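You operate a simulated robot arm through the tools that you are given. There is no shell and no other tool.

You are at the controls of a simulated robot arm. One attempt, no reset.

## Task
File sheet 32, then sheet 25 in the open binder.
Fine: on its rings; snap them shut.

It is judged by the outcome, as a careful person would: the job done as asked, and still so three seconds after it is handed in. It fails if anything else is knocked over, pushed out of place, dropped, spilled or broken. Flat cloth is picked up by pressing the open fingertips on it (5 to 10 N) and closing them slowly along it; thin cloth reads only 2 to 8 mm in the jaws.

## Robot
A 7-joint arm with a four-finger gripper, fixed in place. Base frame: the origin is at the foot of the arm, x ahead of it, y to its left, z up; the work surface is at about z = 0.74. Readings come in m, rad, newtons and seconds.
Its first joint turns from -1.204 to 3.002 rad. Payload 3.67 kg.
The tool frame sits at the grasp point between the pads (the TCP): z along the fingers, y along the line on which they close. The tips reach 0.028 m beyond it. Largest opening 0.112 m; the body of the gripper starts 0.073 m behind the TCP.
Orientation is that of the tool frame in the base frame, as a unit quaternion [x, y, z, w]. With the fingers straight down and closing along the base's y, the tool's x points along the base's -x, its y along +y and its z along -z.

## Interface
- The arm moves only by the tool drive_tool. Its argument "steps" is a list of rows, each an object (a shift or turn left out is 0, a gripper value left out holds the last) with "angular": the turn, a rotation vector about the tool's x, y, z in units of 5 degrees (1.0 is 5 degrees), a list of three; "xyz": the shift along the tool's x, y, z in units of 25 mm (1.0 is 25 mm), a list of three; "jaw": the finger opening in m, from 0 to 0.112. In form: [{"angular": [rx, ry, rz], "xyz": [x, y, z], "jaw": jaw}, ...]. A call has 1 to 20 rows; each row shifts and turns the commanded pose from where the row before left it, along the tool's axes as they then stand. A call with a number of a shift or a turn outside -1 to 1 is refused whole. Each row takes 0.2 s and may step no farther than 0.05 m and 0.15 rad from the row before; otherwise, or with a gripper value out of range, the whole call is refused. Where a pose cannot be reached the arm comes as near as it can. A force on the tool above 40 N (or 10 N above the force at the start of the call, whichever is more), or a blocked arm, ends the call early, and 0.2 s more pass. Each finger halts on what it meets, pressing with about 37 N; the grip force reading is that of the motor and also rises with nothing between the fingers. The clock runs only during rows and for 0.2 s after the last one: add rows that do not move to give the fingers time. It gives the time, the measured TCP pose, the force on the tool (base axes), the opening and the grip force at its end, in the units of the frame above (readings bear some noise), with the torque about the TCP (base axes, N m) and any sound that the robot's microphone picked up.
- Cameras (640 x 400 px; columns grow to the right, rows downward): "scene" is fixed at [0.229, -0.5069, 1.3474]; the picture's right is [0.21, -0.98, 0.00], its down [-0.67, -0.14, -0.73] and it looks along [0.71, 0.15, -0.68] (base axes); focal length 357 px, centre (320, 200). "wrist" rides on the gripper at [0.06, -0.018, -0.104] in the tool frame; the picture's right is [0.29, 0.96, 0.00], its down [-0.80, 0.24, -0.55] and it looks along [-0.53, 0.16, 0.83] (tool axes); focal length 234 px, centre (320, 200). There is no depth. A picture from a camera that has moved, and an enlarged one, comes with that camera's place and axes in the base frame and with its lens. The place of the scene camera against the robot may be out by one fixed shift of up to 0.025 m in any direction.
- grab_frame(camera): a new picture of that camera. No time passes.
- slide_trunk(by): slides the trunk up (or, below 0, down) by that many m; the arm rides with it, the base frame stays. It gives what a move gives, with no picture.
- inspect(camera, box): a new picture of the part [left, top, right, bottom] of that camera's present view, enlarged. No time passes.
- hand_in(): hands the job in; it is judged then, once.

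Places have to be worked out from the pictures, the camera data and where the tool is seen. Open the gripper and draw the arm clear of the work before you hand the job in, unless the task says otherwise.

The tools are called after "Request:" as a command line: name --argument value ..., lists and objects as JSON in quotes. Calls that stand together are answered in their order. drive_tool: Moves the arm, as the interface text tells. Its arguments: {"type":"object","properties":{"steps":{"type":"array","items":{"type":"object","properties":{"angular":{"type":"array","items":{"type":"number"}},"xyz":{"type":"array","items":{"type":"number"}},"jaw":{"type":"number"}}}}},"required":["steps"]} The other tools are called the same way: slide_trunk (by) slides the trunk up or down; grab_frame (camera) takes a picture; inspect (camera, box) takes an enlarged picture of a part of a camera's view; hand_in () hands the job in.

At the start:

```text
t: 0.0
position: [0.6259, -0.1083, 0.995]
orientation: [0.0, 1.0, 0.0, 0.0]
wrist_force: [0.1, 0.1, -0.3]
ft_torque: [0.04, -0.01, 0.0]
grip_width: 0.112
grasp_force: 0.1
trunk travel left (down, up): [-0.45, 0.39]
```

scene: 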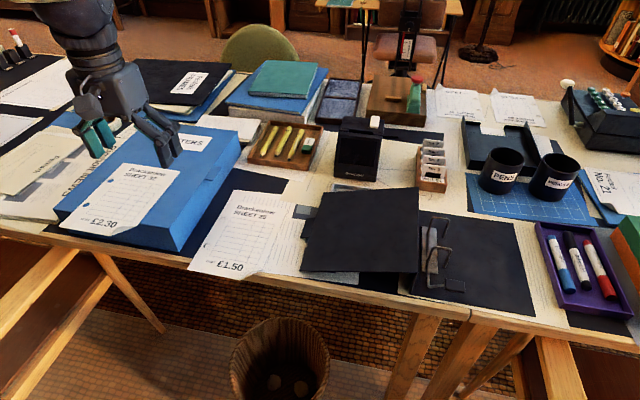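
wrist: 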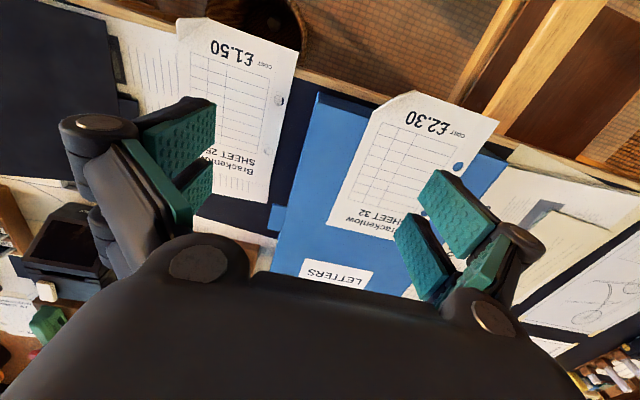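

I'll look closely at the sheets and the binder before moving anything.

Request:
inspect --camera "scene" --box '[180, 160, 340, 290]'

Request:
inspect --camera "scene" --box '[290, 170, 530, 320]'

Request:
inspect --camera "scene" --box '[50, 120, 250, 255]'

Request:
inspect --camera "scene" --box '[400, 205, 480, 295]'

Request:
inspect --camera "wrist" --box '[160, 0, 520, 250]'

```text
3.08 times, centred on (260, 225) of scene
camera zoom: at [0.229, -0.5069, 1.3474], right [0.21, -0.98, 0.0], down [-0.67, -0.14, -0.73], along [0.71, 0.15, -0.68], focal length 1098 px, centre (505, 123)
```

zoom: 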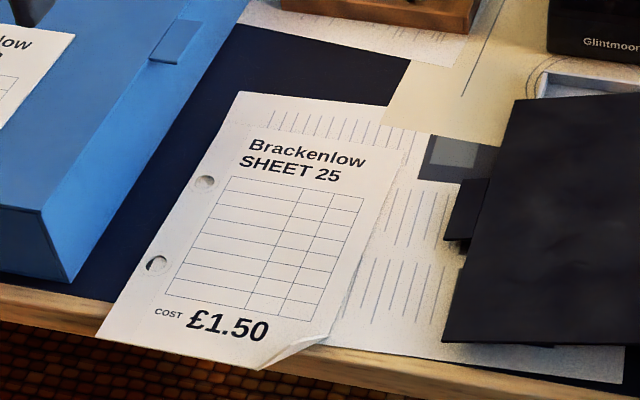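

```text
2.67 times, centred on (410, 245) of scene
camera zoom: at [0.229, -0.5069, 1.3474], right [0.21, -0.98, 0.0], down [-0.67, -0.14, -0.73], along [0.71, 0.15, -0.68], focal length 952 px, centre (80, 80)
```

zoom: 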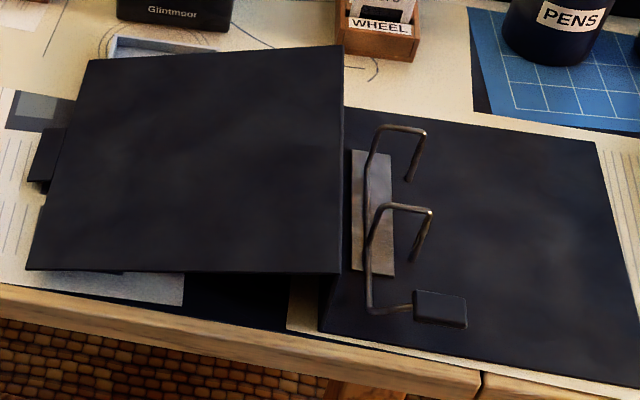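

```text
2.96 times, centred on (150, 188) of scene
camera zoom: at [0.229, -0.5069, 1.3474], right [0.21, -0.98, 0.0], down [-0.67, -0.14, -0.73], along [0.71, 0.15, -0.68], focal length 1058 px, centre (824, 237)
```

zoom: 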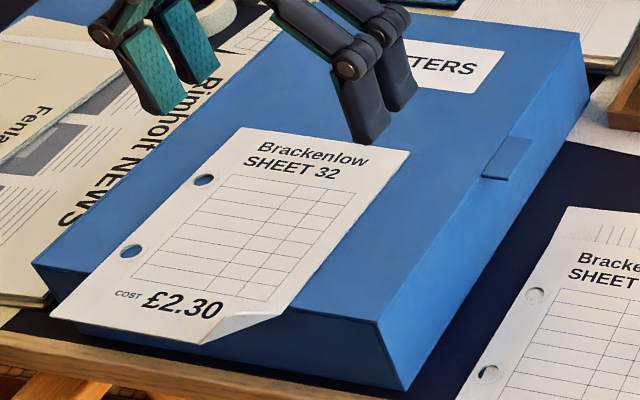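

```text
4.44 times, centred on (440, 250) of scene
camera zoom: at [0.229, -0.5069, 1.3474], right [0.21, -0.98, 0.0], down [-0.67, -0.14, -0.73], along [0.71, 0.15, -0.68], focal length 1586 px, centre (-213, -22)
```

zoom: 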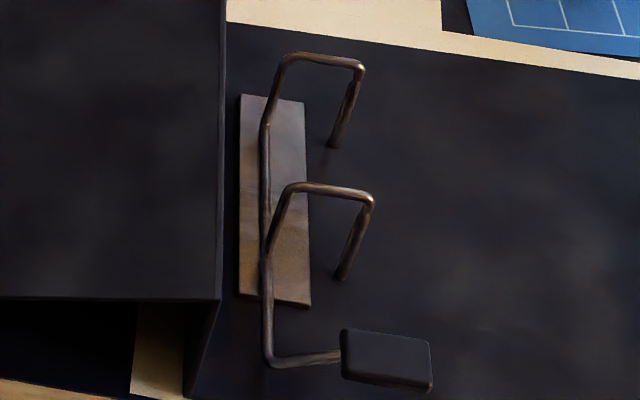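

```text
1.60 times, centred on (340, 125) of wrist
camera zoom: at [0.5662, -0.1272, 1.0984], right [-0.29, 0.96, 0.0], down [0.8, 0.24, 0.55], along [0.53, 0.16, -0.83], focal length 375 px, centre (288, 320)
```

zoom: 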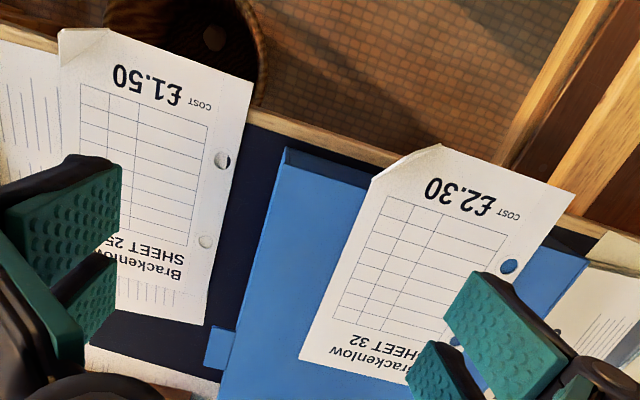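

The binder's rings look open, but I can't yet tell how they and the lever work. I'll bring the wrist camera over the binder at the current safe height.

Request:
drive_tool --steps '[{"xyz": [0.1, -1, 0]}, {"xyz": [0.1, -1, 0]}, {"xyz": [0.1, -1, 0]}, {"xyz": [0.1, -1, 0]}, {"xyz": [0.1, -1, 0]}, {"xyz": [0.1, -1, 0]}, {"xyz": [0.1, -1, 0]}, {"xyz": [0.1, -1, 0]}, {"xyz": [0.1, -1, 0]}, {"xyz": [0.1, -1, 0]}, {"xyz": [0.1, -1, 0]}, {"xyz": [0.1, -1, 0]}, {"xyz": [0.1, -1, 0]}, {"xyz": [0.1, -1, 0]}, {"xyz": [0, -1, 0]}, {"xyz": [0, -1, 0]}, {"xyz": [0, -1, 0]}, {"xyz": [0, -1, 0]}, {"xyz": [0, -1, 0]}, {"xyz": [0, -1, 0]}]'

Request:
grab_frame --camera "wrist"

Request:
grab_frame --camera "scene"

```text
t: 4.2
position: [0.5922, -0.6095, 0.9944]
orientation: [0.0, 1.0, 0.001, 0.0]
wrist_force: [0.8, 0.4, 0.0]
ft_torque: [0.07, 0.03, -0.01]
grip_width: 0.1119
grasp_force: 0.1
trunk travel left (down, up): [-0.45, 0.39]
```

```text
taken
camera wrist: at [0.5314, -0.6287, 1.0973], right [-0.29, 0.96, 0.0], down [0.8, 0.24, 0.55], along [0.53, 0.16, -0.83], focal length 234 px, centre (320, 200)
```

wrist: 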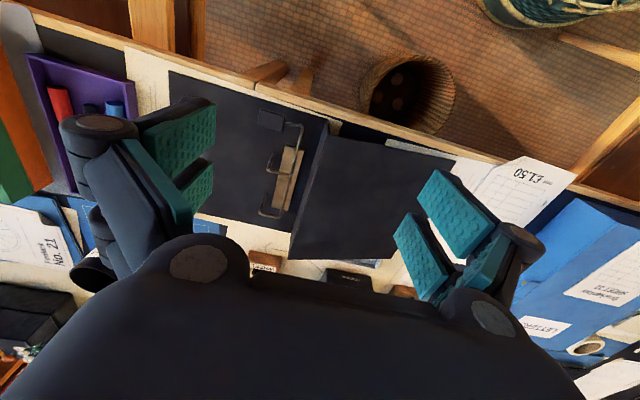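

```text
taken
```

scene: 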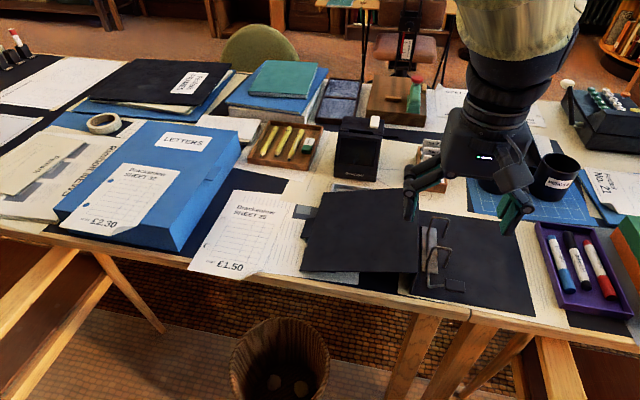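

The rings are now in view between the fingers. I'll zoom in on them from both cameras.

Request:
inspect --camera "wrist" --box '[230, 90, 342, 230]'

Request:
inspect --camera "wrist" --box '[160, 60, 480, 280]'

Request:
inspect --camera "scene" --box '[410, 210, 474, 250]'

Request:
inspect --camera "scene" --box '[410, 250, 474, 300]'

```text
2.86 times, centred on (286, 160) of wrist
camera zoom: at [0.5314, -0.6287, 1.0973], right [-0.29, 0.96, 0.0], down [0.8, 0.24, 0.55], along [0.53, 0.16, -0.83], focal length 669 px, centre (417, 314)
```

zoom: 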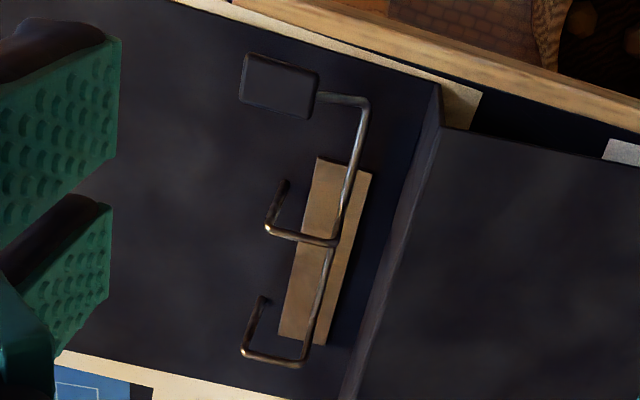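

```text
1.82 times, centred on (320, 170) of wrist
camera zoom: at [0.5314, -0.6287, 1.0973], right [-0.29, 0.96, 0.0], down [0.8, 0.24, 0.55], along [0.53, 0.16, -0.83], focal length 426 px, centre (320, 254)
```

zoom: 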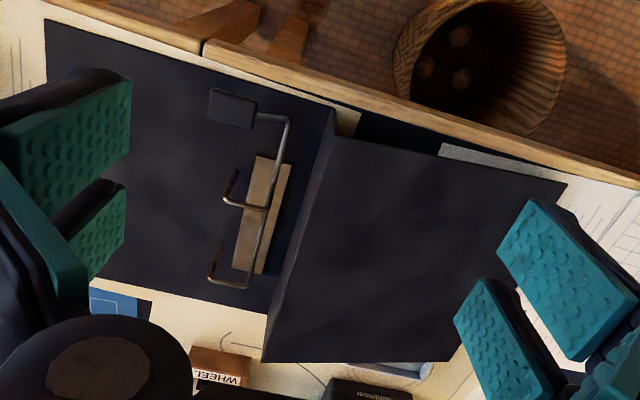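

```text
10.00 times, centred on (442, 230) of scene
camera zoom: at [0.229, -0.5069, 1.3474], right [0.21, -0.98, 0.0], down [-0.67, -0.14, -0.73], along [0.71, 0.15, -0.68], focal length 3570 px, centre (-900, -100)
```

zoom: 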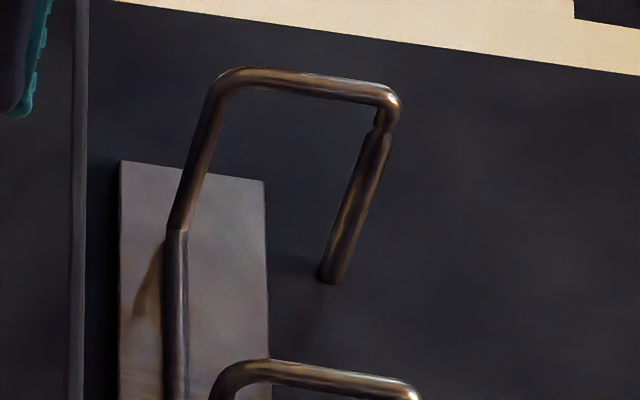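

```text
8.00 times, centred on (442, 275) of scene
camera zoom: at [0.229, -0.5069, 1.3474], right [0.21, -0.98, 0.0], down [-0.67, -0.14, -0.73], along [0.71, 0.15, -0.68], focal length 2856 px, centre (-656, -400)
```

zoom: 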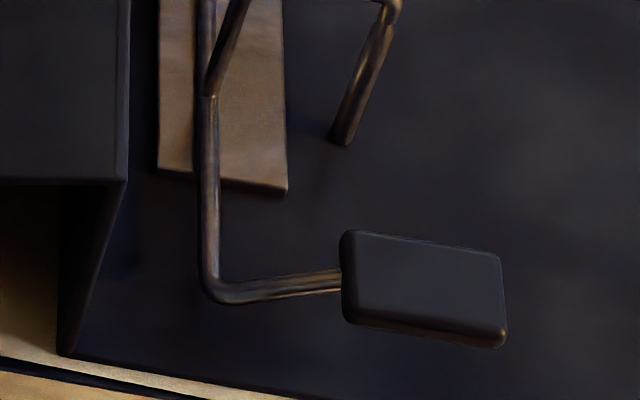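

The right-hand legs look like fixed posts at about (0.694, -0.657) and (0.775, -0.657), with a hinged arch meeting them on top and a lever pad near (0.634, -0.667, 0.765). I'll zoom in further to see whether the joint between arch and post is open or closed.

Request:
inspect --camera "scene" --box '[440, 214, 456, 224]'

Request:
inspect --camera "scene" --box '[432, 240, 464, 260]'

Request:
inspect --camera "wrist" --box '[268, 150, 316, 180]'

Request:
inspect --camera "wrist" --box '[256, 100, 320, 140]'

```text
16.00 times, centred on (448, 219) of scene
camera zoom: at [0.229, -0.5069, 1.3474], right [0.21, -0.98, 0.0], down [-0.67, -0.14, -0.73], along [0.71, 0.15, -0.68], focal length 5711 px, centre (-1728, -104)
```

zoom: 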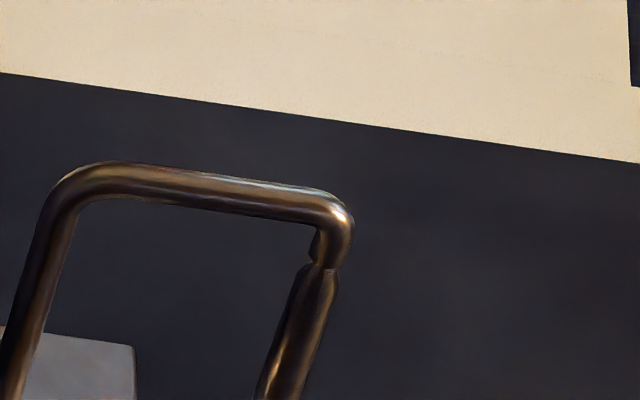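

```text
16.00 times, centred on (448, 250) of scene
camera zoom: at [0.229, -0.5069, 1.3474], right [0.21, -0.98, 0.0], down [-0.67, -0.14, -0.73], along [0.71, 0.15, -0.68], focal length 5711 px, centre (-1728, -600)
```

zoom: 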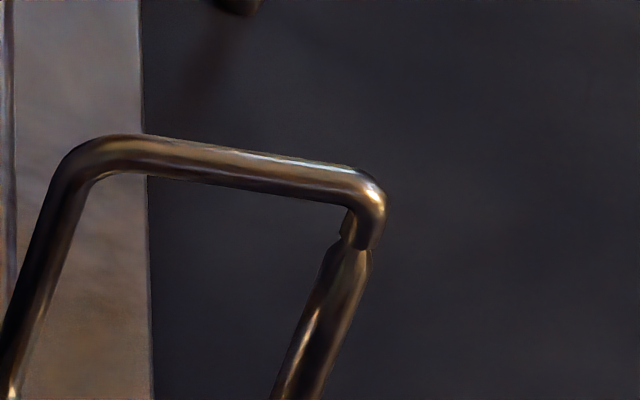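

```text
13.33 times, centred on (292, 165) of wrist
camera zoom: at [0.5314, -0.6287, 1.0973], right [-0.29, 0.96, 0.0], down [0.8, 0.24, 0.55], along [0.53, 0.16, -0.83], focal length 3122 px, centre (693, 667)
```

zoom: 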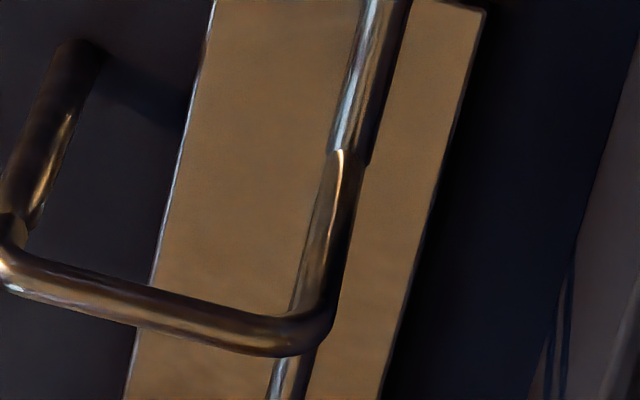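

```text
10.00 times, centred on (288, 120) of wrist
camera zoom: at [0.5314, -0.6287, 1.0973], right [-0.29, 0.96, 0.0], down [0.8, 0.24, 0.55], along [0.53, 0.16, -0.83], focal length 2342 px, centre (640, 1000)
```

zoom: 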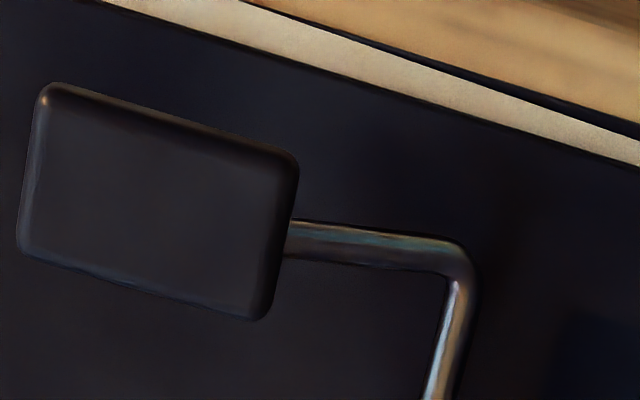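

The rings are shut: each arch tip sits on its post. The lever therefore has to be lifted first to open them. I'll yaw the tool -90° so the fingers close along x, ready to pinch the lever pad, while staying high.

Request:
drive_tool --steps '[{"angular": [0, 0, -1]}, {"angular": [0, 0, -1]}, {"angular": [0, 0, -1]}, {"angular": [0, 0, -1]}, {"angular": [0, 0, -1]}, {"angular": [0, 0, -1]}, {"angular": [0, 0, -1]}, {"angular": [0, 0, -1]}, {"angular": [0, 0, -1]}, {"angular": [0, 0, -1]}, {"angular": [0, 0, -1]}, {"angular": [0, 0, -1]}, {"angular": [0, 0, -1]}, {"angular": [0, 0, -1]}, {"angular": [0, 0, -1]}, {"angular": [0, 0, -1]}, {"angular": [0, 0, -1]}, {"angular": [0, 0, -1]}, {}]'

Request:
grab_frame --camera "wrist"

Request:
grab_frame --camera "scene"

```text
t: 8.2
position: [0.5915, -0.6078, 0.9947]
orientation: [-0.707, 0.707, 0.0, 0.0]
wrist_force: [-0.5, -0.2, 0.0]
ft_torque: [0.01, -0.05, 0.02]
grip_width: 0.112
grasp_force: 0.0
trunk travel left (down, up): [-0.45, 0.39]
```

```text
taken
camera wrist: at [0.6085, -0.6694, 1.0982], right [-0.96, -0.29, 0.0], down [-0.24, 0.8, 0.55], along [-0.16, 0.53, -0.83], focal length 234 px, centre (320, 200)
```

wrist: 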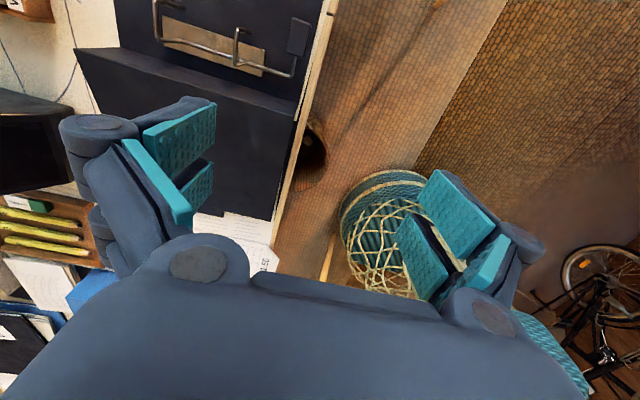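

```text
taken
```

scene: 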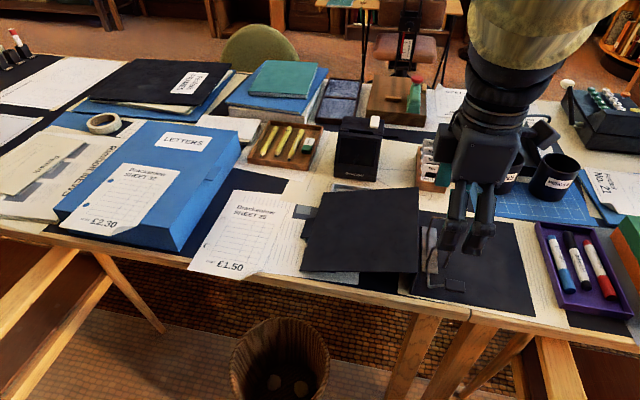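

I'll centre over the lever pad at about (0.6355, -0.668) and descend to z≈0.86 with the jaw partly closed, then check alignment.

Request:
drive_tool --steps '[{"xyz": [0.8, -0.6, 0], "jaw": 0.055}, {"xyz": [0.8, -0.6, 0]}, {"xyz": [0.8, -0.56, 0]}, {"xyz": [0, 0, 1]}, {"xyz": [0, 0, 1]}, {"xyz": [0, 0, 1]}, {"xyz": [0, 0, 1]}, {"xyz": [0, 0, 1]}, {"xyz": [0, 0, 0.4]}, {}]'

Request:
grab_frame --camera "wrist"

Request:
inspect --camera "scene" --box '[400, 190, 512, 300]'

```text
t: 10.4
position: [0.636, -0.6696, 0.8598]
orientation: [-0.707, 0.707, 0.0, 0.0]
wrist_force: [-0.4, 0.0, 0.5]
ft_torque: [0.01, -0.02, 0.0]
grip_width: 0.0552
grasp_force: 0.0
trunk travel left (down, up): [-0.45, 0.39]
```

```text
taken
camera wrist: at [0.6519, -0.7302, 0.9632], right [-0.96, -0.29, 0.0], down [-0.24, 0.8, 0.55], along [-0.16, 0.53, -0.83], focal length 234 px, centre (320, 200)
```

wrist: 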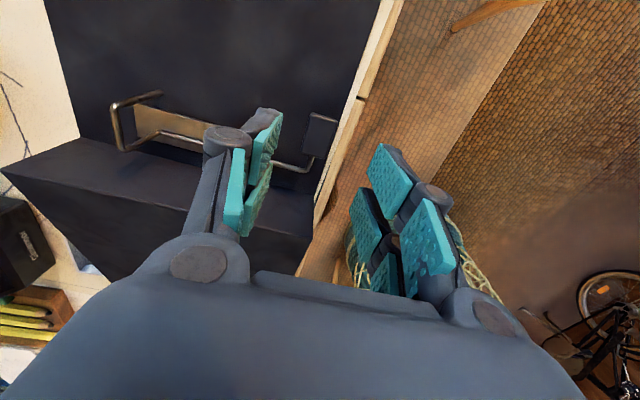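

```text
3.64 times, centred on (456, 245) of scene
camera zoom: at [0.229, -0.5069, 1.3474], right [0.21, -0.98, 0.0], down [-0.67, -0.14, -0.73], along [0.71, 0.15, -0.68], focal length 1298 px, centre (-174, 36)
```

zoom: 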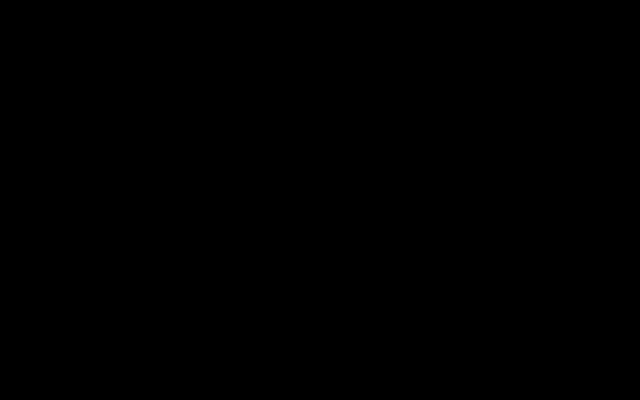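

The wrist view puts the pad at about (0.634, -0.669), which matches, and the fingers straddle it. The scene zoom came back black, so I'll retake it.

Request:
grab_frame --camera "scene"

Request:
inspect --camera "wrist" --box '[180, 80, 372, 200]'

Request:
inspect --camera "scene" --box '[396, 190, 508, 260]'

```text
taken
```

scene: 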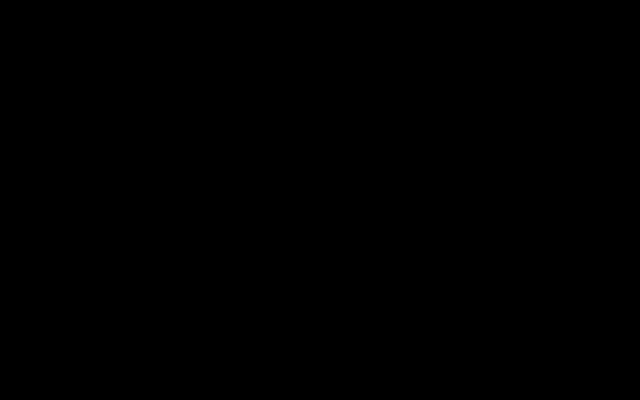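

```text
3.33 times, centred on (276, 140) of wrist
camera zoom: at [0.6519, -0.7302, 0.9632], right [-0.96, -0.29, 0.0], down [-0.24, 0.8, 0.55], along [-0.16, 0.53, -0.83], focal length 781 px, centre (467, 400)
```

zoom: 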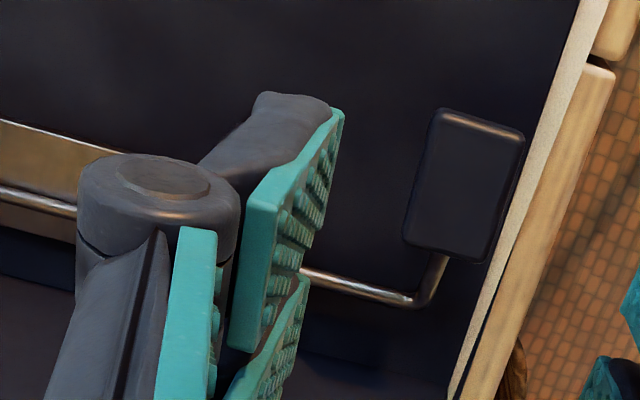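

```text
5.71 times, centred on (452, 225) of scene
camera zoom: at [0.229, -0.5069, 1.3474], right [0.21, -0.98, 0.0], down [-0.67, -0.14, -0.73], along [0.71, 0.15, -0.68], focal length 2040 px, centre (-434, 57)
```

zoom: 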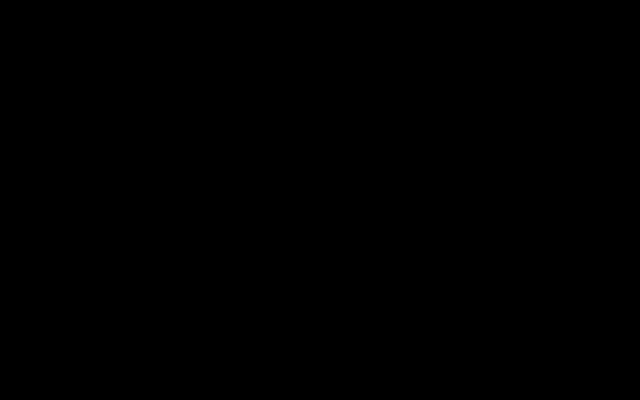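

The scene camera is black, possibly because the arm's elbow is covering it, so I'll rely on the wrist camera here. It triangulates the pad to (0.634, -0.667, 0.767). I'll descend until the tips sit just below pad level and close on it.

Request:
drive_tool --steps '[{"xyz": [0, 0.06, 1]}, {"xyz": [0, 0, 1]}, {"xyz": [0, 0, 0.7]}, {"xyz": [0, 0, 0.5]}, {}]'

Request:
grab_frame --camera "wrist"

Request:
grab_frame --camera "scene"

```text
t: 11.6
position: [0.6329, -0.6677, 0.7814]
orientation: [-0.706, 0.708, 0.0, -0.001]
wrist_force: [0.3, -0.6, -0.1]
ft_torque: [0.0, -0.04, -0.02]
grip_width: 0.0547
grasp_force: 0.1
trunk travel left (down, up): [-0.45, 0.39]
```

```text
taken
camera wrist: at [0.65, -0.7285, 0.8836], right [-0.96, -0.29, 0.0], down [-0.24, 0.8, 0.55], along [-0.16, 0.53, -0.83], focal length 234 px, centre (320, 200)
```

wrist: 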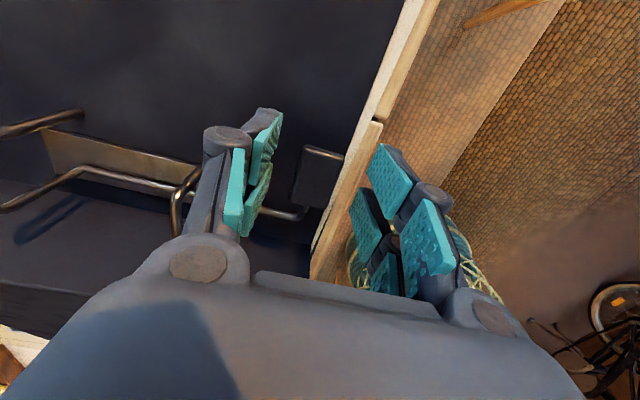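

```text
taken
```

scene: 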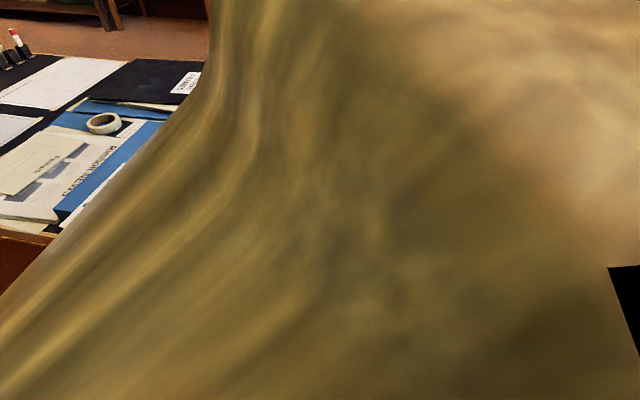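

That confirms it: the arm is blocking the scene camera, so nothing is broken. The pad lies between the fingertips, so I'll close on it.

Request:
drive_tool --steps '[{"jaw": 0.04}, {"jaw": 0.03}, {"jaw": 0.024}, {"jaw": 0.015}, {"jaw": 0.01}, {}]'

Request:
inspect --camera "wrist" --box '[180, 80, 420, 230]'

```text
t: 13.0
position: [0.6332, -0.6674, 0.78]
orientation: [0.707, -0.707, 0.0, 0.0]
wrist_force: [2.7, -0.2, 1.1]
ft_torque: [0.07, -0.08, -0.42]
grip_width: 0.0232
grasp_force: 37.1
trunk travel left (down, up): [-0.45, 0.39]
```

```text
2.67 times, centred on (300, 155) of wrist
camera zoom: at [0.6504, -0.7286, 0.8837], right [-0.96, -0.29, 0.0], down [-0.24, 0.8, 0.55], along [-0.16, 0.53, -0.83], focal length 624 px, centre (373, 320)
```

zoom: 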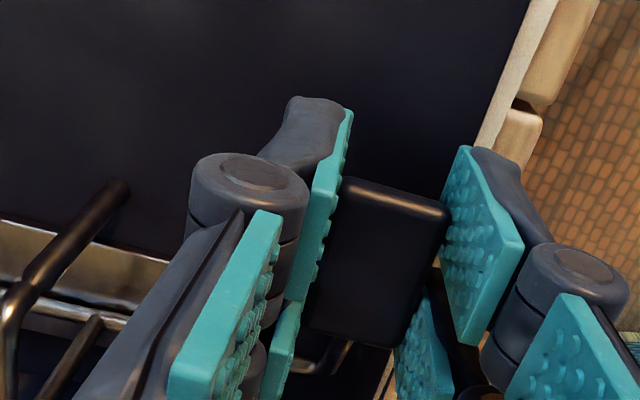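

The pad is held: opening 23 mm, 37 N. I'll lift it along an arc around the hinge rod, in small steps while watching the forces.

Request:
drive_tool --steps '[{"xyz": [-0.07, 0, -0.17]}, {"xyz": [-0.07, 0, -0.17]}, {"xyz": [-0.1, 0, -0.15]}, {"xyz": [-0.1, 0, -0.15]}, {}]'

Request:
inspect --camera "wrist" --box '[80, 60, 420, 270]'

```text
t: 14.2
position: [0.6314, -0.6587, 0.7943]
orientation: [-0.707, 0.707, 0.001, 0.001]
wrist_force: [0.4, -0.8, -4.3]
ft_torque: [-0.3, 0.44, -0.01]
grip_width: 0.0233
grasp_force: 36.8
trunk travel left (down, up): [-0.45, 0.39]
```

```text
1.88 times, centred on (250, 165) of wrist
camera zoom: at [0.6505, -0.7201, 0.8982], right [-0.96, -0.29, 0.0], down [-0.24, 0.8, 0.56], along [-0.16, 0.53, -0.83], focal length 441 px, centre (452, 266)
```

zoom: 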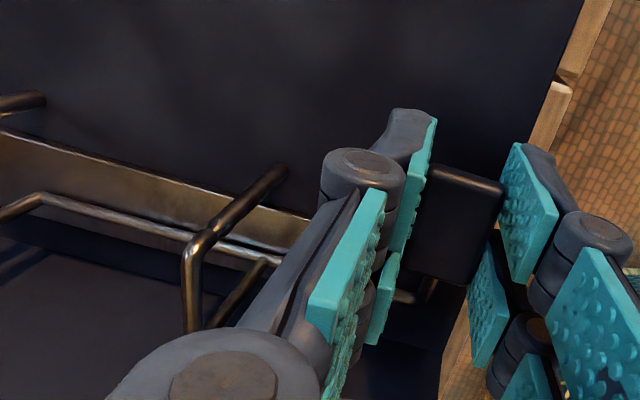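

It's lifting with light force (~4 N). I'll continue the arc.

Request:
drive_tool --steps '[{"xyz": [-0.13, 0, -0.13]}, {"xyz": [-0.13, 0, -0.13]}, {"xyz": [-0.16, 0, -0.1]}, {"xyz": [-0.16, 0, -0.1]}, {}]'

Request:
inspect --camera "wrist" --box '[0, 20, 400, 270]'

Request:
grab_frame --camera "scene"

```text
t: 15.4
position: [0.6345, -0.6464, 0.8069]
orientation: [-0.707, 0.708, 0.0, -0.001]
wrist_force: [0.1, -0.4, -0.6]
ft_torque: [-0.01, -0.04, -0.03]
grip_width: 0.0101
grasp_force: 0.1
trunk travel left (down, up): [-0.45, 0.39]
```

```text
1.60 times, centred on (200, 145) of wrist
camera zoom: at [0.6514, -0.7078, 0.9105], right [-0.96, -0.29, 0.0], down [-0.24, 0.8, 0.55], along [-0.16, 0.53, -0.83], focal length 375 px, centre (512, 288)
```

zoom: 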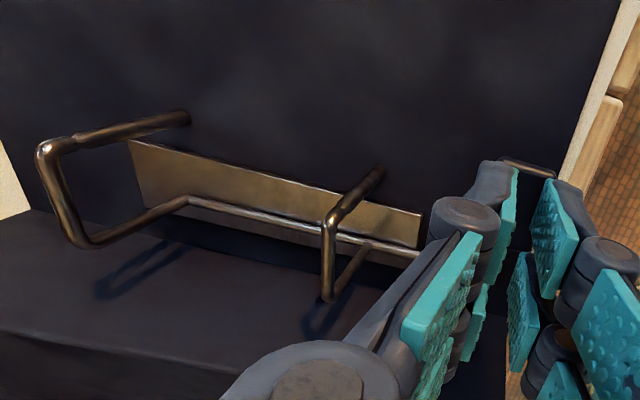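

```text
taken
```

scene: 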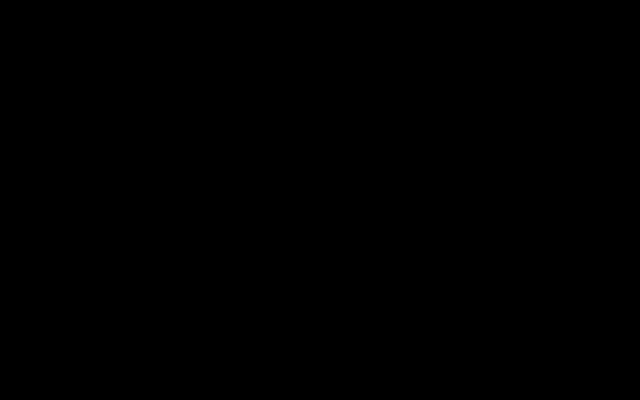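

The pad slipped out of the grip and the rings still look shut. I'll back off upward and see where the lever and binder are now.

Request:
drive_tool --steps '[{"xyz": [0.5, 0, -1], "jaw": 0.05}, {"xyz": [0.5, 0, -1]}, {"xyz": [0.5, 0, -1]}, {}]'

Request:
grab_frame --camera "wrist"

Request:
inspect --camera "wrist" --box '[80, 60, 400, 260]'

Request:
grab_frame --camera "scene"

```text
t: 16.4
position: [0.6339, -0.6843, 0.8835]
orientation: [-0.707, 0.707, 0.0, 0.001]
wrist_force: [-1.2, 0.2, -0.7]
ft_torque: [-0.01, 0.04, 0.01]
grip_width: 0.0499
grasp_force: 0.1
trunk travel left (down, up): [-0.45, 0.39]
```

```text
taken
camera wrist: at [0.6522, -0.7451, 0.986], right [-0.96, -0.29, 0.0], down [-0.24, 0.8, 0.55], along [-0.16, 0.53, -0.83], focal length 234 px, centre (320, 200)
```

wrist: 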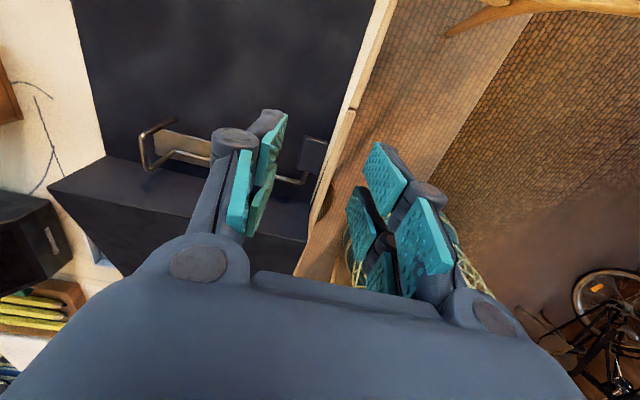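

```text
2.00 times, centred on (240, 160) of wrist
camera zoom: at [0.6522, -0.7451, 0.986], right [-0.96, -0.29, 0.0], down [-0.24, 0.8, 0.55], along [-0.16, 0.53, -0.83], focal length 468 px, centre (480, 280)
```

zoom: 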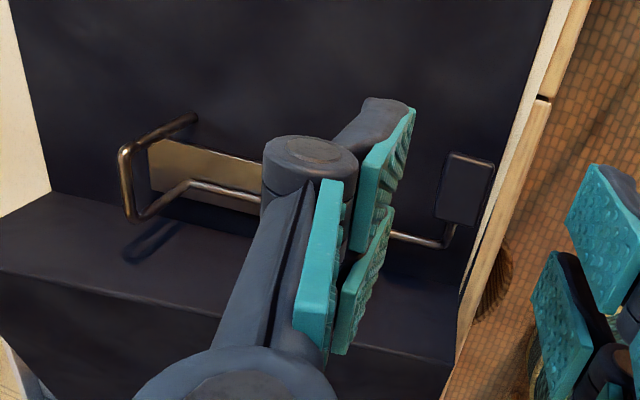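

```text
taken
```

scene: 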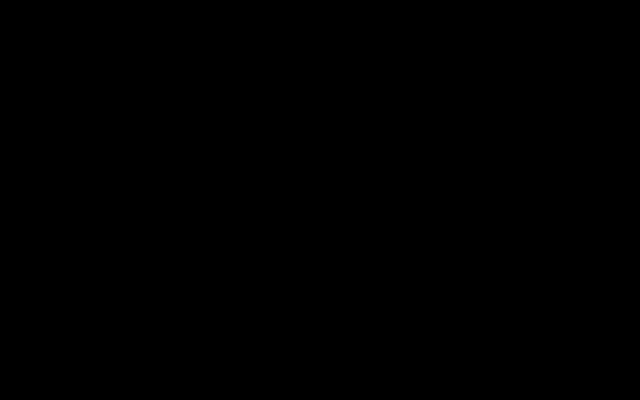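

The lever didn't rotate with the fixed tool angle; instead the binder slid about 11–18 mm in +y and turned about 2°. The hinge line is now at y≈-0.614 and the pad is at (0.634, -0.656). I'll regrip and this time rotate the tool rigidly about the hinge along with the pad.

Request:
drive_tool --steps '[{"xyz": [-0.55, 0, 0.5], "jaw": 0.05}, {"xyz": [-0.54, 0, 0.6]}, {"xyz": [0, 0, 1]}, {"xyz": [0, 0, 1]}, {"xyz": [0, 0, 0.6]}, {"xyz": [0, 0, 0.44]}, {}, {"jaw": 0.035}, {"jaw": 0.025}, {"jaw": 0.015}, {"jaw": 0.01}, {}]'

Request:
grab_frame --camera "wrist"

```text
t: 19.0
position: [0.6353, -0.6537, 0.7789]
orientation: [-0.707, 0.708, 0.0, 0.0]
wrist_force: [-1.5, 0.7, 0.3]
ft_torque: [-0.02, 0.02, 0.26]
grip_width: 0.0231
grasp_force: 36.9
trunk travel left (down, up): [-0.45, 0.39]
```

```text
taken
camera wrist: at [0.6531, -0.7151, 0.8817], right [-0.96, -0.29, 0.0], down [-0.24, 0.8, 0.55], along [-0.16, 0.53, -0.83], focal length 234 px, centre (320, 200)
```

wrist: 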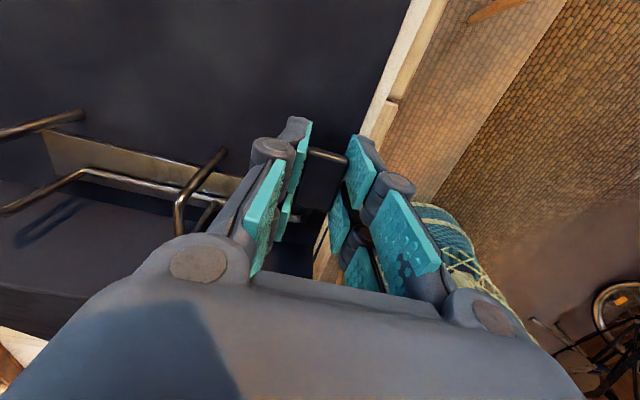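

The grip is on the pad again (23 mm). I'll rotate the lever 20° about its hinge and check.

Request:
drive_tool --steps '[{"xyz": [-0.1, 0, -0.135], "angular": [0, 1, 0]}, {"xyz": [-0.1, 0, -0.135], "angular": [0, 1, 0]}, {"xyz": [-0.1, 0, -0.135], "angular": [0, 1, 0]}, {"xyz": [-0.1, 0, -0.135], "angular": [0, 1, 0]}, {}]'

Request:
grab_frame --camera "wrist"

```text
t: 20.2
position: [0.6328, -0.6425, 0.7904]
orientation: [-0.695, 0.697, -0.124, -0.123]
wrist_force: [1.1, 1.2, 11.9]
ft_torque: [0.46, -0.12, 0.03]
grip_width: 0.023
grasp_force: 36.8
trunk travel left (down, up): [-0.45, 0.39]
```

```text
taken
camera wrist: at [0.6514, -0.6646, 0.9096], right [-0.96, -0.27, 0.1], down [-0.24, 0.94, 0.25], along [-0.16, 0.21, -0.96], focal length 234 px, centre (320, 200)
```

wrist: 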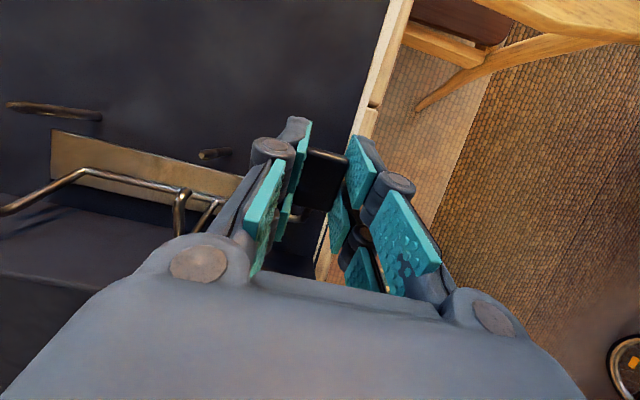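

The rings are opening; the arch tips are clear of the posts. The force shows I'm pressing slightly downward, so I'll continue the rotation with a bit more lift.

Request:
drive_tool --steps '[{"xyz": [-0.1, 0, -0.17], "angular": [0, 1, 0]}, {"xyz": [-0.1, 0, -0.17], "angular": [0, 1, 0]}, {"xyz": [-0.1, 0, -0.15], "angular": [0, 1, 0]}, {"xyz": [-0.1, 0, -0.15], "angular": [0, 1, 0]}, {}]'

Request:
grab_frame --camera "wrist"

Request:
grab_frame --camera "scene"

```text
t: 21.4
position: [0.635, -0.6281, 0.8002]
orientation: [-0.665, 0.665, -0.241, -0.241]
wrist_force: [-2.8, 1.1, 2.1]
ft_torque: [0.06, -0.12, 0.03]
grip_width: 0.0232
grasp_force: 37.0
trunk travel left (down, up): [-0.45, 0.39]
```

```text
taken
camera wrist: at [0.6512, -0.6081, 0.9176], right [-0.96, -0.22, 0.19], down [-0.24, 0.97, -0.09], along [-0.16, -0.13, -0.98], focal length 234 px, centre (320, 200)
```

wrist: 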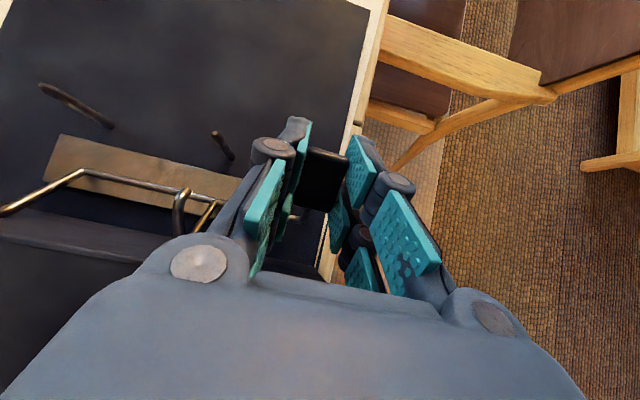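

```text
taken
```

scene: 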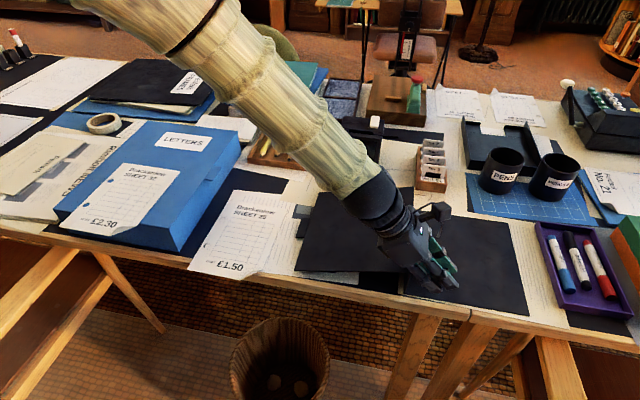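

The lever has turned about 40° and the torque has dropped to near zero, so it has probably passed its snap point. I'll rotate another 15° to be sure.

Request:
drive_tool --steps '[{"xyz": [-0.1, 0, -0.14], "angular": [0, 1, 0]}, {"xyz": [-0.1, 0, -0.14], "angular": [0, 1, 0]}, {"xyz": [-0.1, 0, -0.14], "angular": [0, 1, 0]}, {}]'

Request:
grab_frame --camera "wrist"

Request:
inspect --camera "scene" --box '[380, 190, 492, 300]'

```text
t: 22.2
position: [0.6357, -0.6166, 0.8086]
orientation: [-0.632, 0.632, -0.321, -0.315]
wrist_force: [3.6, 8.7, 18.3]
ft_torque: [1.51, 0.36, -0.05]
grip_width: 0.0231
grasp_force: 37.3
trunk travel left (down, up): [-0.45, 0.39]
stopped in row 3: the force on the tool passed its limit at 42 N (the readings are from after the stop); the commanded pose is now the measured one
```

```text
taken
camera wrist: at [0.652, -0.5696, 0.9171], right [-0.96, -0.17, 0.23], down [-0.24, 0.92, -0.31], along [-0.15, -0.35, -0.92], focal length 234 px, centre (320, 200)
```

wrist: 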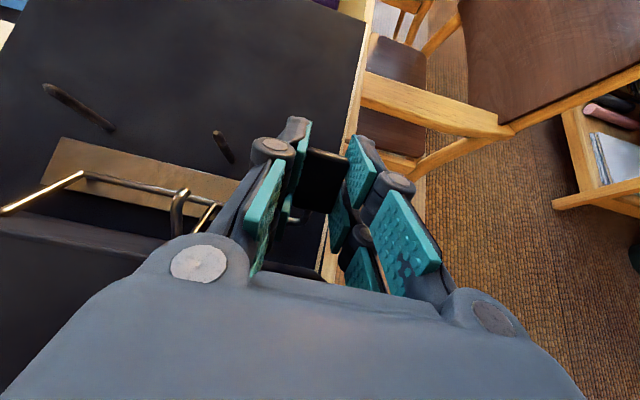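

```text
3.64 times, centred on (436, 245) of scene
camera zoom: at [0.229, -0.5069, 1.3474], right [0.21, -0.98, 0.0], down [-0.67, -0.14, -0.73], along [0.71, 0.15, -0.68], focal length 1298 px, centre (-102, 36)
```

zoom: 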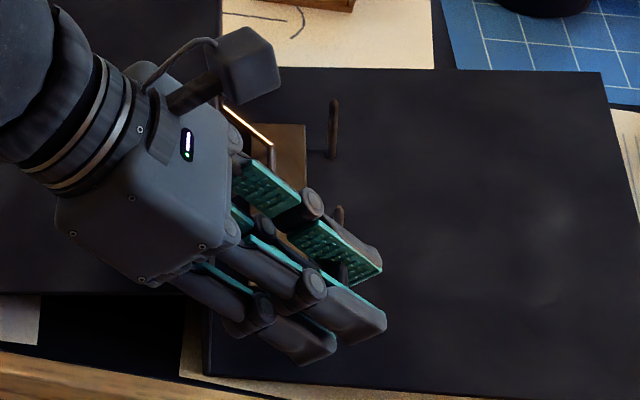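

The lever has reached its end stop, so the rings should be fully open. I'll ease back a few degrees to unload, open the jaw and see whether it stays open.

Request:
drive_tool --steps '[{"xyz": [0.05, 0, 0.05], "angular": [0, -0.7, 0]}, {}, {"jaw": 0.03}, {"jaw": 0.045}, {}]'

Request:
grab_frame --camera "wrist"

```text
t: 23.4
position: [0.6344, -0.6197, 0.8048]
orientation: [-0.64, 0.642, -0.299, -0.298]
wrist_force: [-1.0, -3.6, 1.8]
ft_torque: [0.17, -0.06, -0.14]
grip_width: 0.0442
grasp_force: 0.0
trunk travel left (down, up): [-0.45, 0.39]
```

```text
taken
camera wrist: at [0.6515, -0.5791, 0.9161], right [-0.96, -0.19, 0.22], down [-0.24, 0.94, -0.25], along [-0.16, -0.3, -0.94], focal length 234 px, centre (320, 200)
```

wrist: 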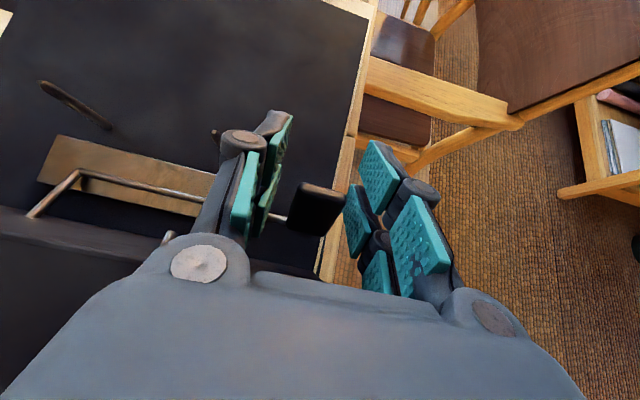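

The lever stays open. I'll withdraw along the finger axis, then raise the tool back to vertical.

Request:
drive_tool --steps '[{"xyz": [0, 0, -0.6]}, {"xyz": [0, 0, -1]}, {"xyz": [0, 0, -1]}, {"xyz": [0, 0, -1]}, {"xyz": [0, 0, -1]}, {"angular": [0, -1, 0], "xyz": [0, 0, -0.5]}, {"angular": [0, -1, 0]}, {"angular": [0, -1, 0]}, {"angular": [0, -1, 0]}, {"angular": [0, -1, 0]}, {"angular": [0, -1, 0]}, {"angular": [0, -1, 0]}, {"angular": [0, -1, 0]}, {"angular": [0, -1, 0]}, {"angular": [0, -1, 0]}, {}]'

Request:
grab_frame --camera "wrist"

Request:
grab_frame --camera "scene"

```text
t: 26.8
position: [0.6344, -0.5217, 0.8877]
orientation: [0.708, -0.707, 0.002, -0.001]
wrist_force: [0.2, -0.2, 0.7]
ft_torque: [-0.05, 0.0, -0.01]
grip_width: 0.0449
grasp_force: 0.1
trunk travel left (down, up): [-0.45, 0.39]
```

```text
taken
camera wrist: at [0.6517, -0.5826, 0.9909], right [-0.96, -0.29, 0.0], down [-0.24, 0.8, 0.55], along [-0.16, 0.53, -0.83], focal length 234 px, centre (320, 200)
```

wrist: 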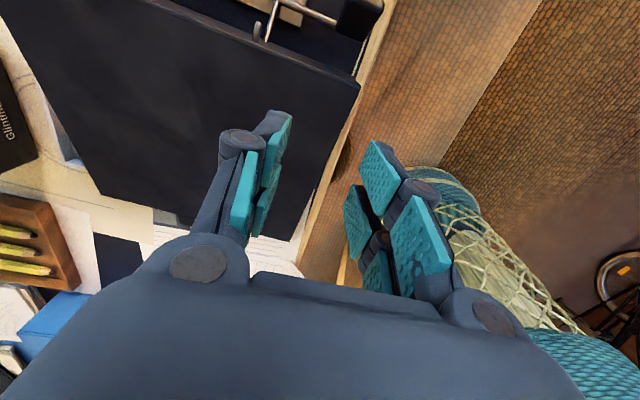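

```text
taken
```

scene: 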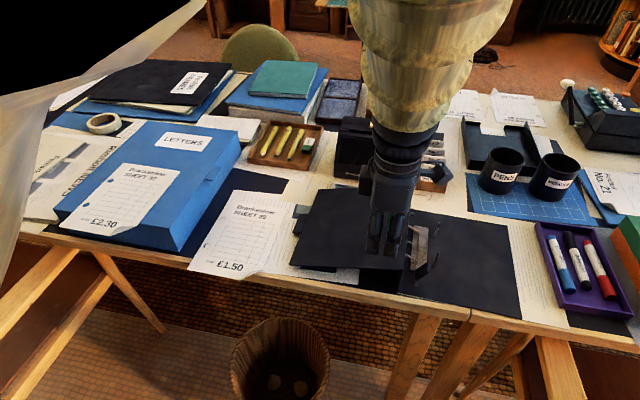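

The rings are open. I'll lift and move over towards sheet 32 so the scene camera gets a clear view of the binder.

Request:
drive_tool --steps '[{"xyz": [0, 0, -1], "jaw": 0.06}, {"xyz": [0, 0, -1]}, {"xyz": [0, 0, -1]}, {"xyz": [-1, 0, -1]}, {"xyz": [-1, 0, -0.5]}, {"xyz": [-1, 0, 0]}, {"xyz": [-1, 0, 0]}, {"xyz": [-1, 0, 0]}, {"xyz": [-1, 0, 0]}, {"xyz": [-1, 0, 0]}, {"xyz": [-1, 0, 0]}, {"xyz": [-1, 0, 0]}, {"xyz": [-1, 0, 0]}, {"xyz": [-1, 0, 0]}, {"xyz": [-1, 0, 0]}, {"xyz": [-1, 0, 0]}, {"xyz": [-1, 0, 0]}, {}]'

Request:
grab_frame --camera "wrist"

Request:
grab_frame --camera "scene"

Request:
inspect --camera "scene" --box '[380, 205, 492, 300]'

```text
t: 30.6
position: [0.6356, -0.172, 0.9984]
orientation: [0.707, -0.707, 0.001, -0.001]
wrist_force: [0.5, 0.0, 0.5]
ft_torque: [-0.01, -0.01, -0.01]
grip_width: 0.0598
grasp_force: 0.1
trunk travel left (down, up): [-0.45, 0.39]
```

```text
taken
camera wrist: at [0.653, -0.2335, 1.102], right [-0.96, -0.29, 0.0], down [-0.24, 0.8, 0.55], along [-0.16, 0.53, -0.83], focal length 234 px, centre (320, 200)
```

wrist: 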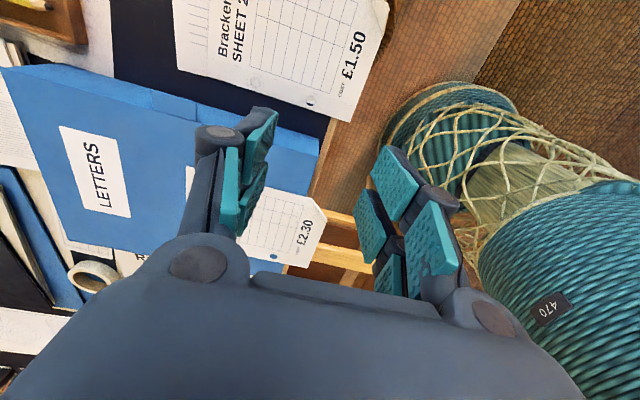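

```text
taken
```

scene: 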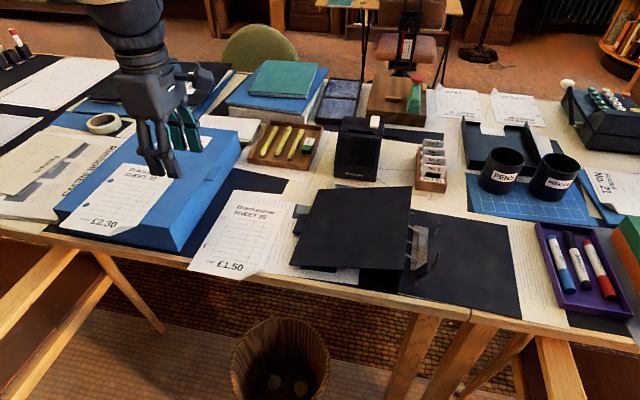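

```text
4.21 times, centred on (436, 252) of scene
camera zoom: at [0.229, -0.5069, 1.3474], right [0.21, -0.98, 0.0], down [-0.67, -0.14, -0.73], along [0.71, 0.15, -0.68], focal length 1503 px, centre (-168, -21)
```

zoom: 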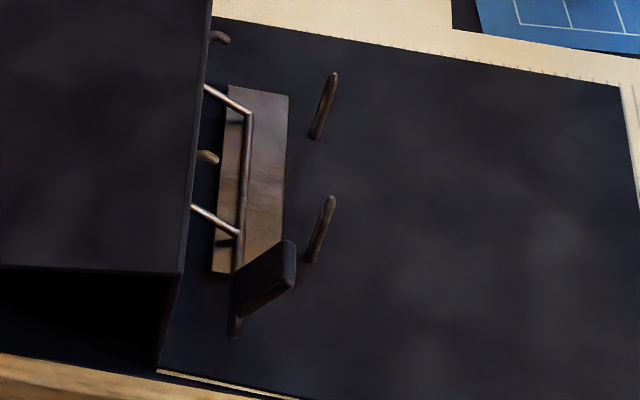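

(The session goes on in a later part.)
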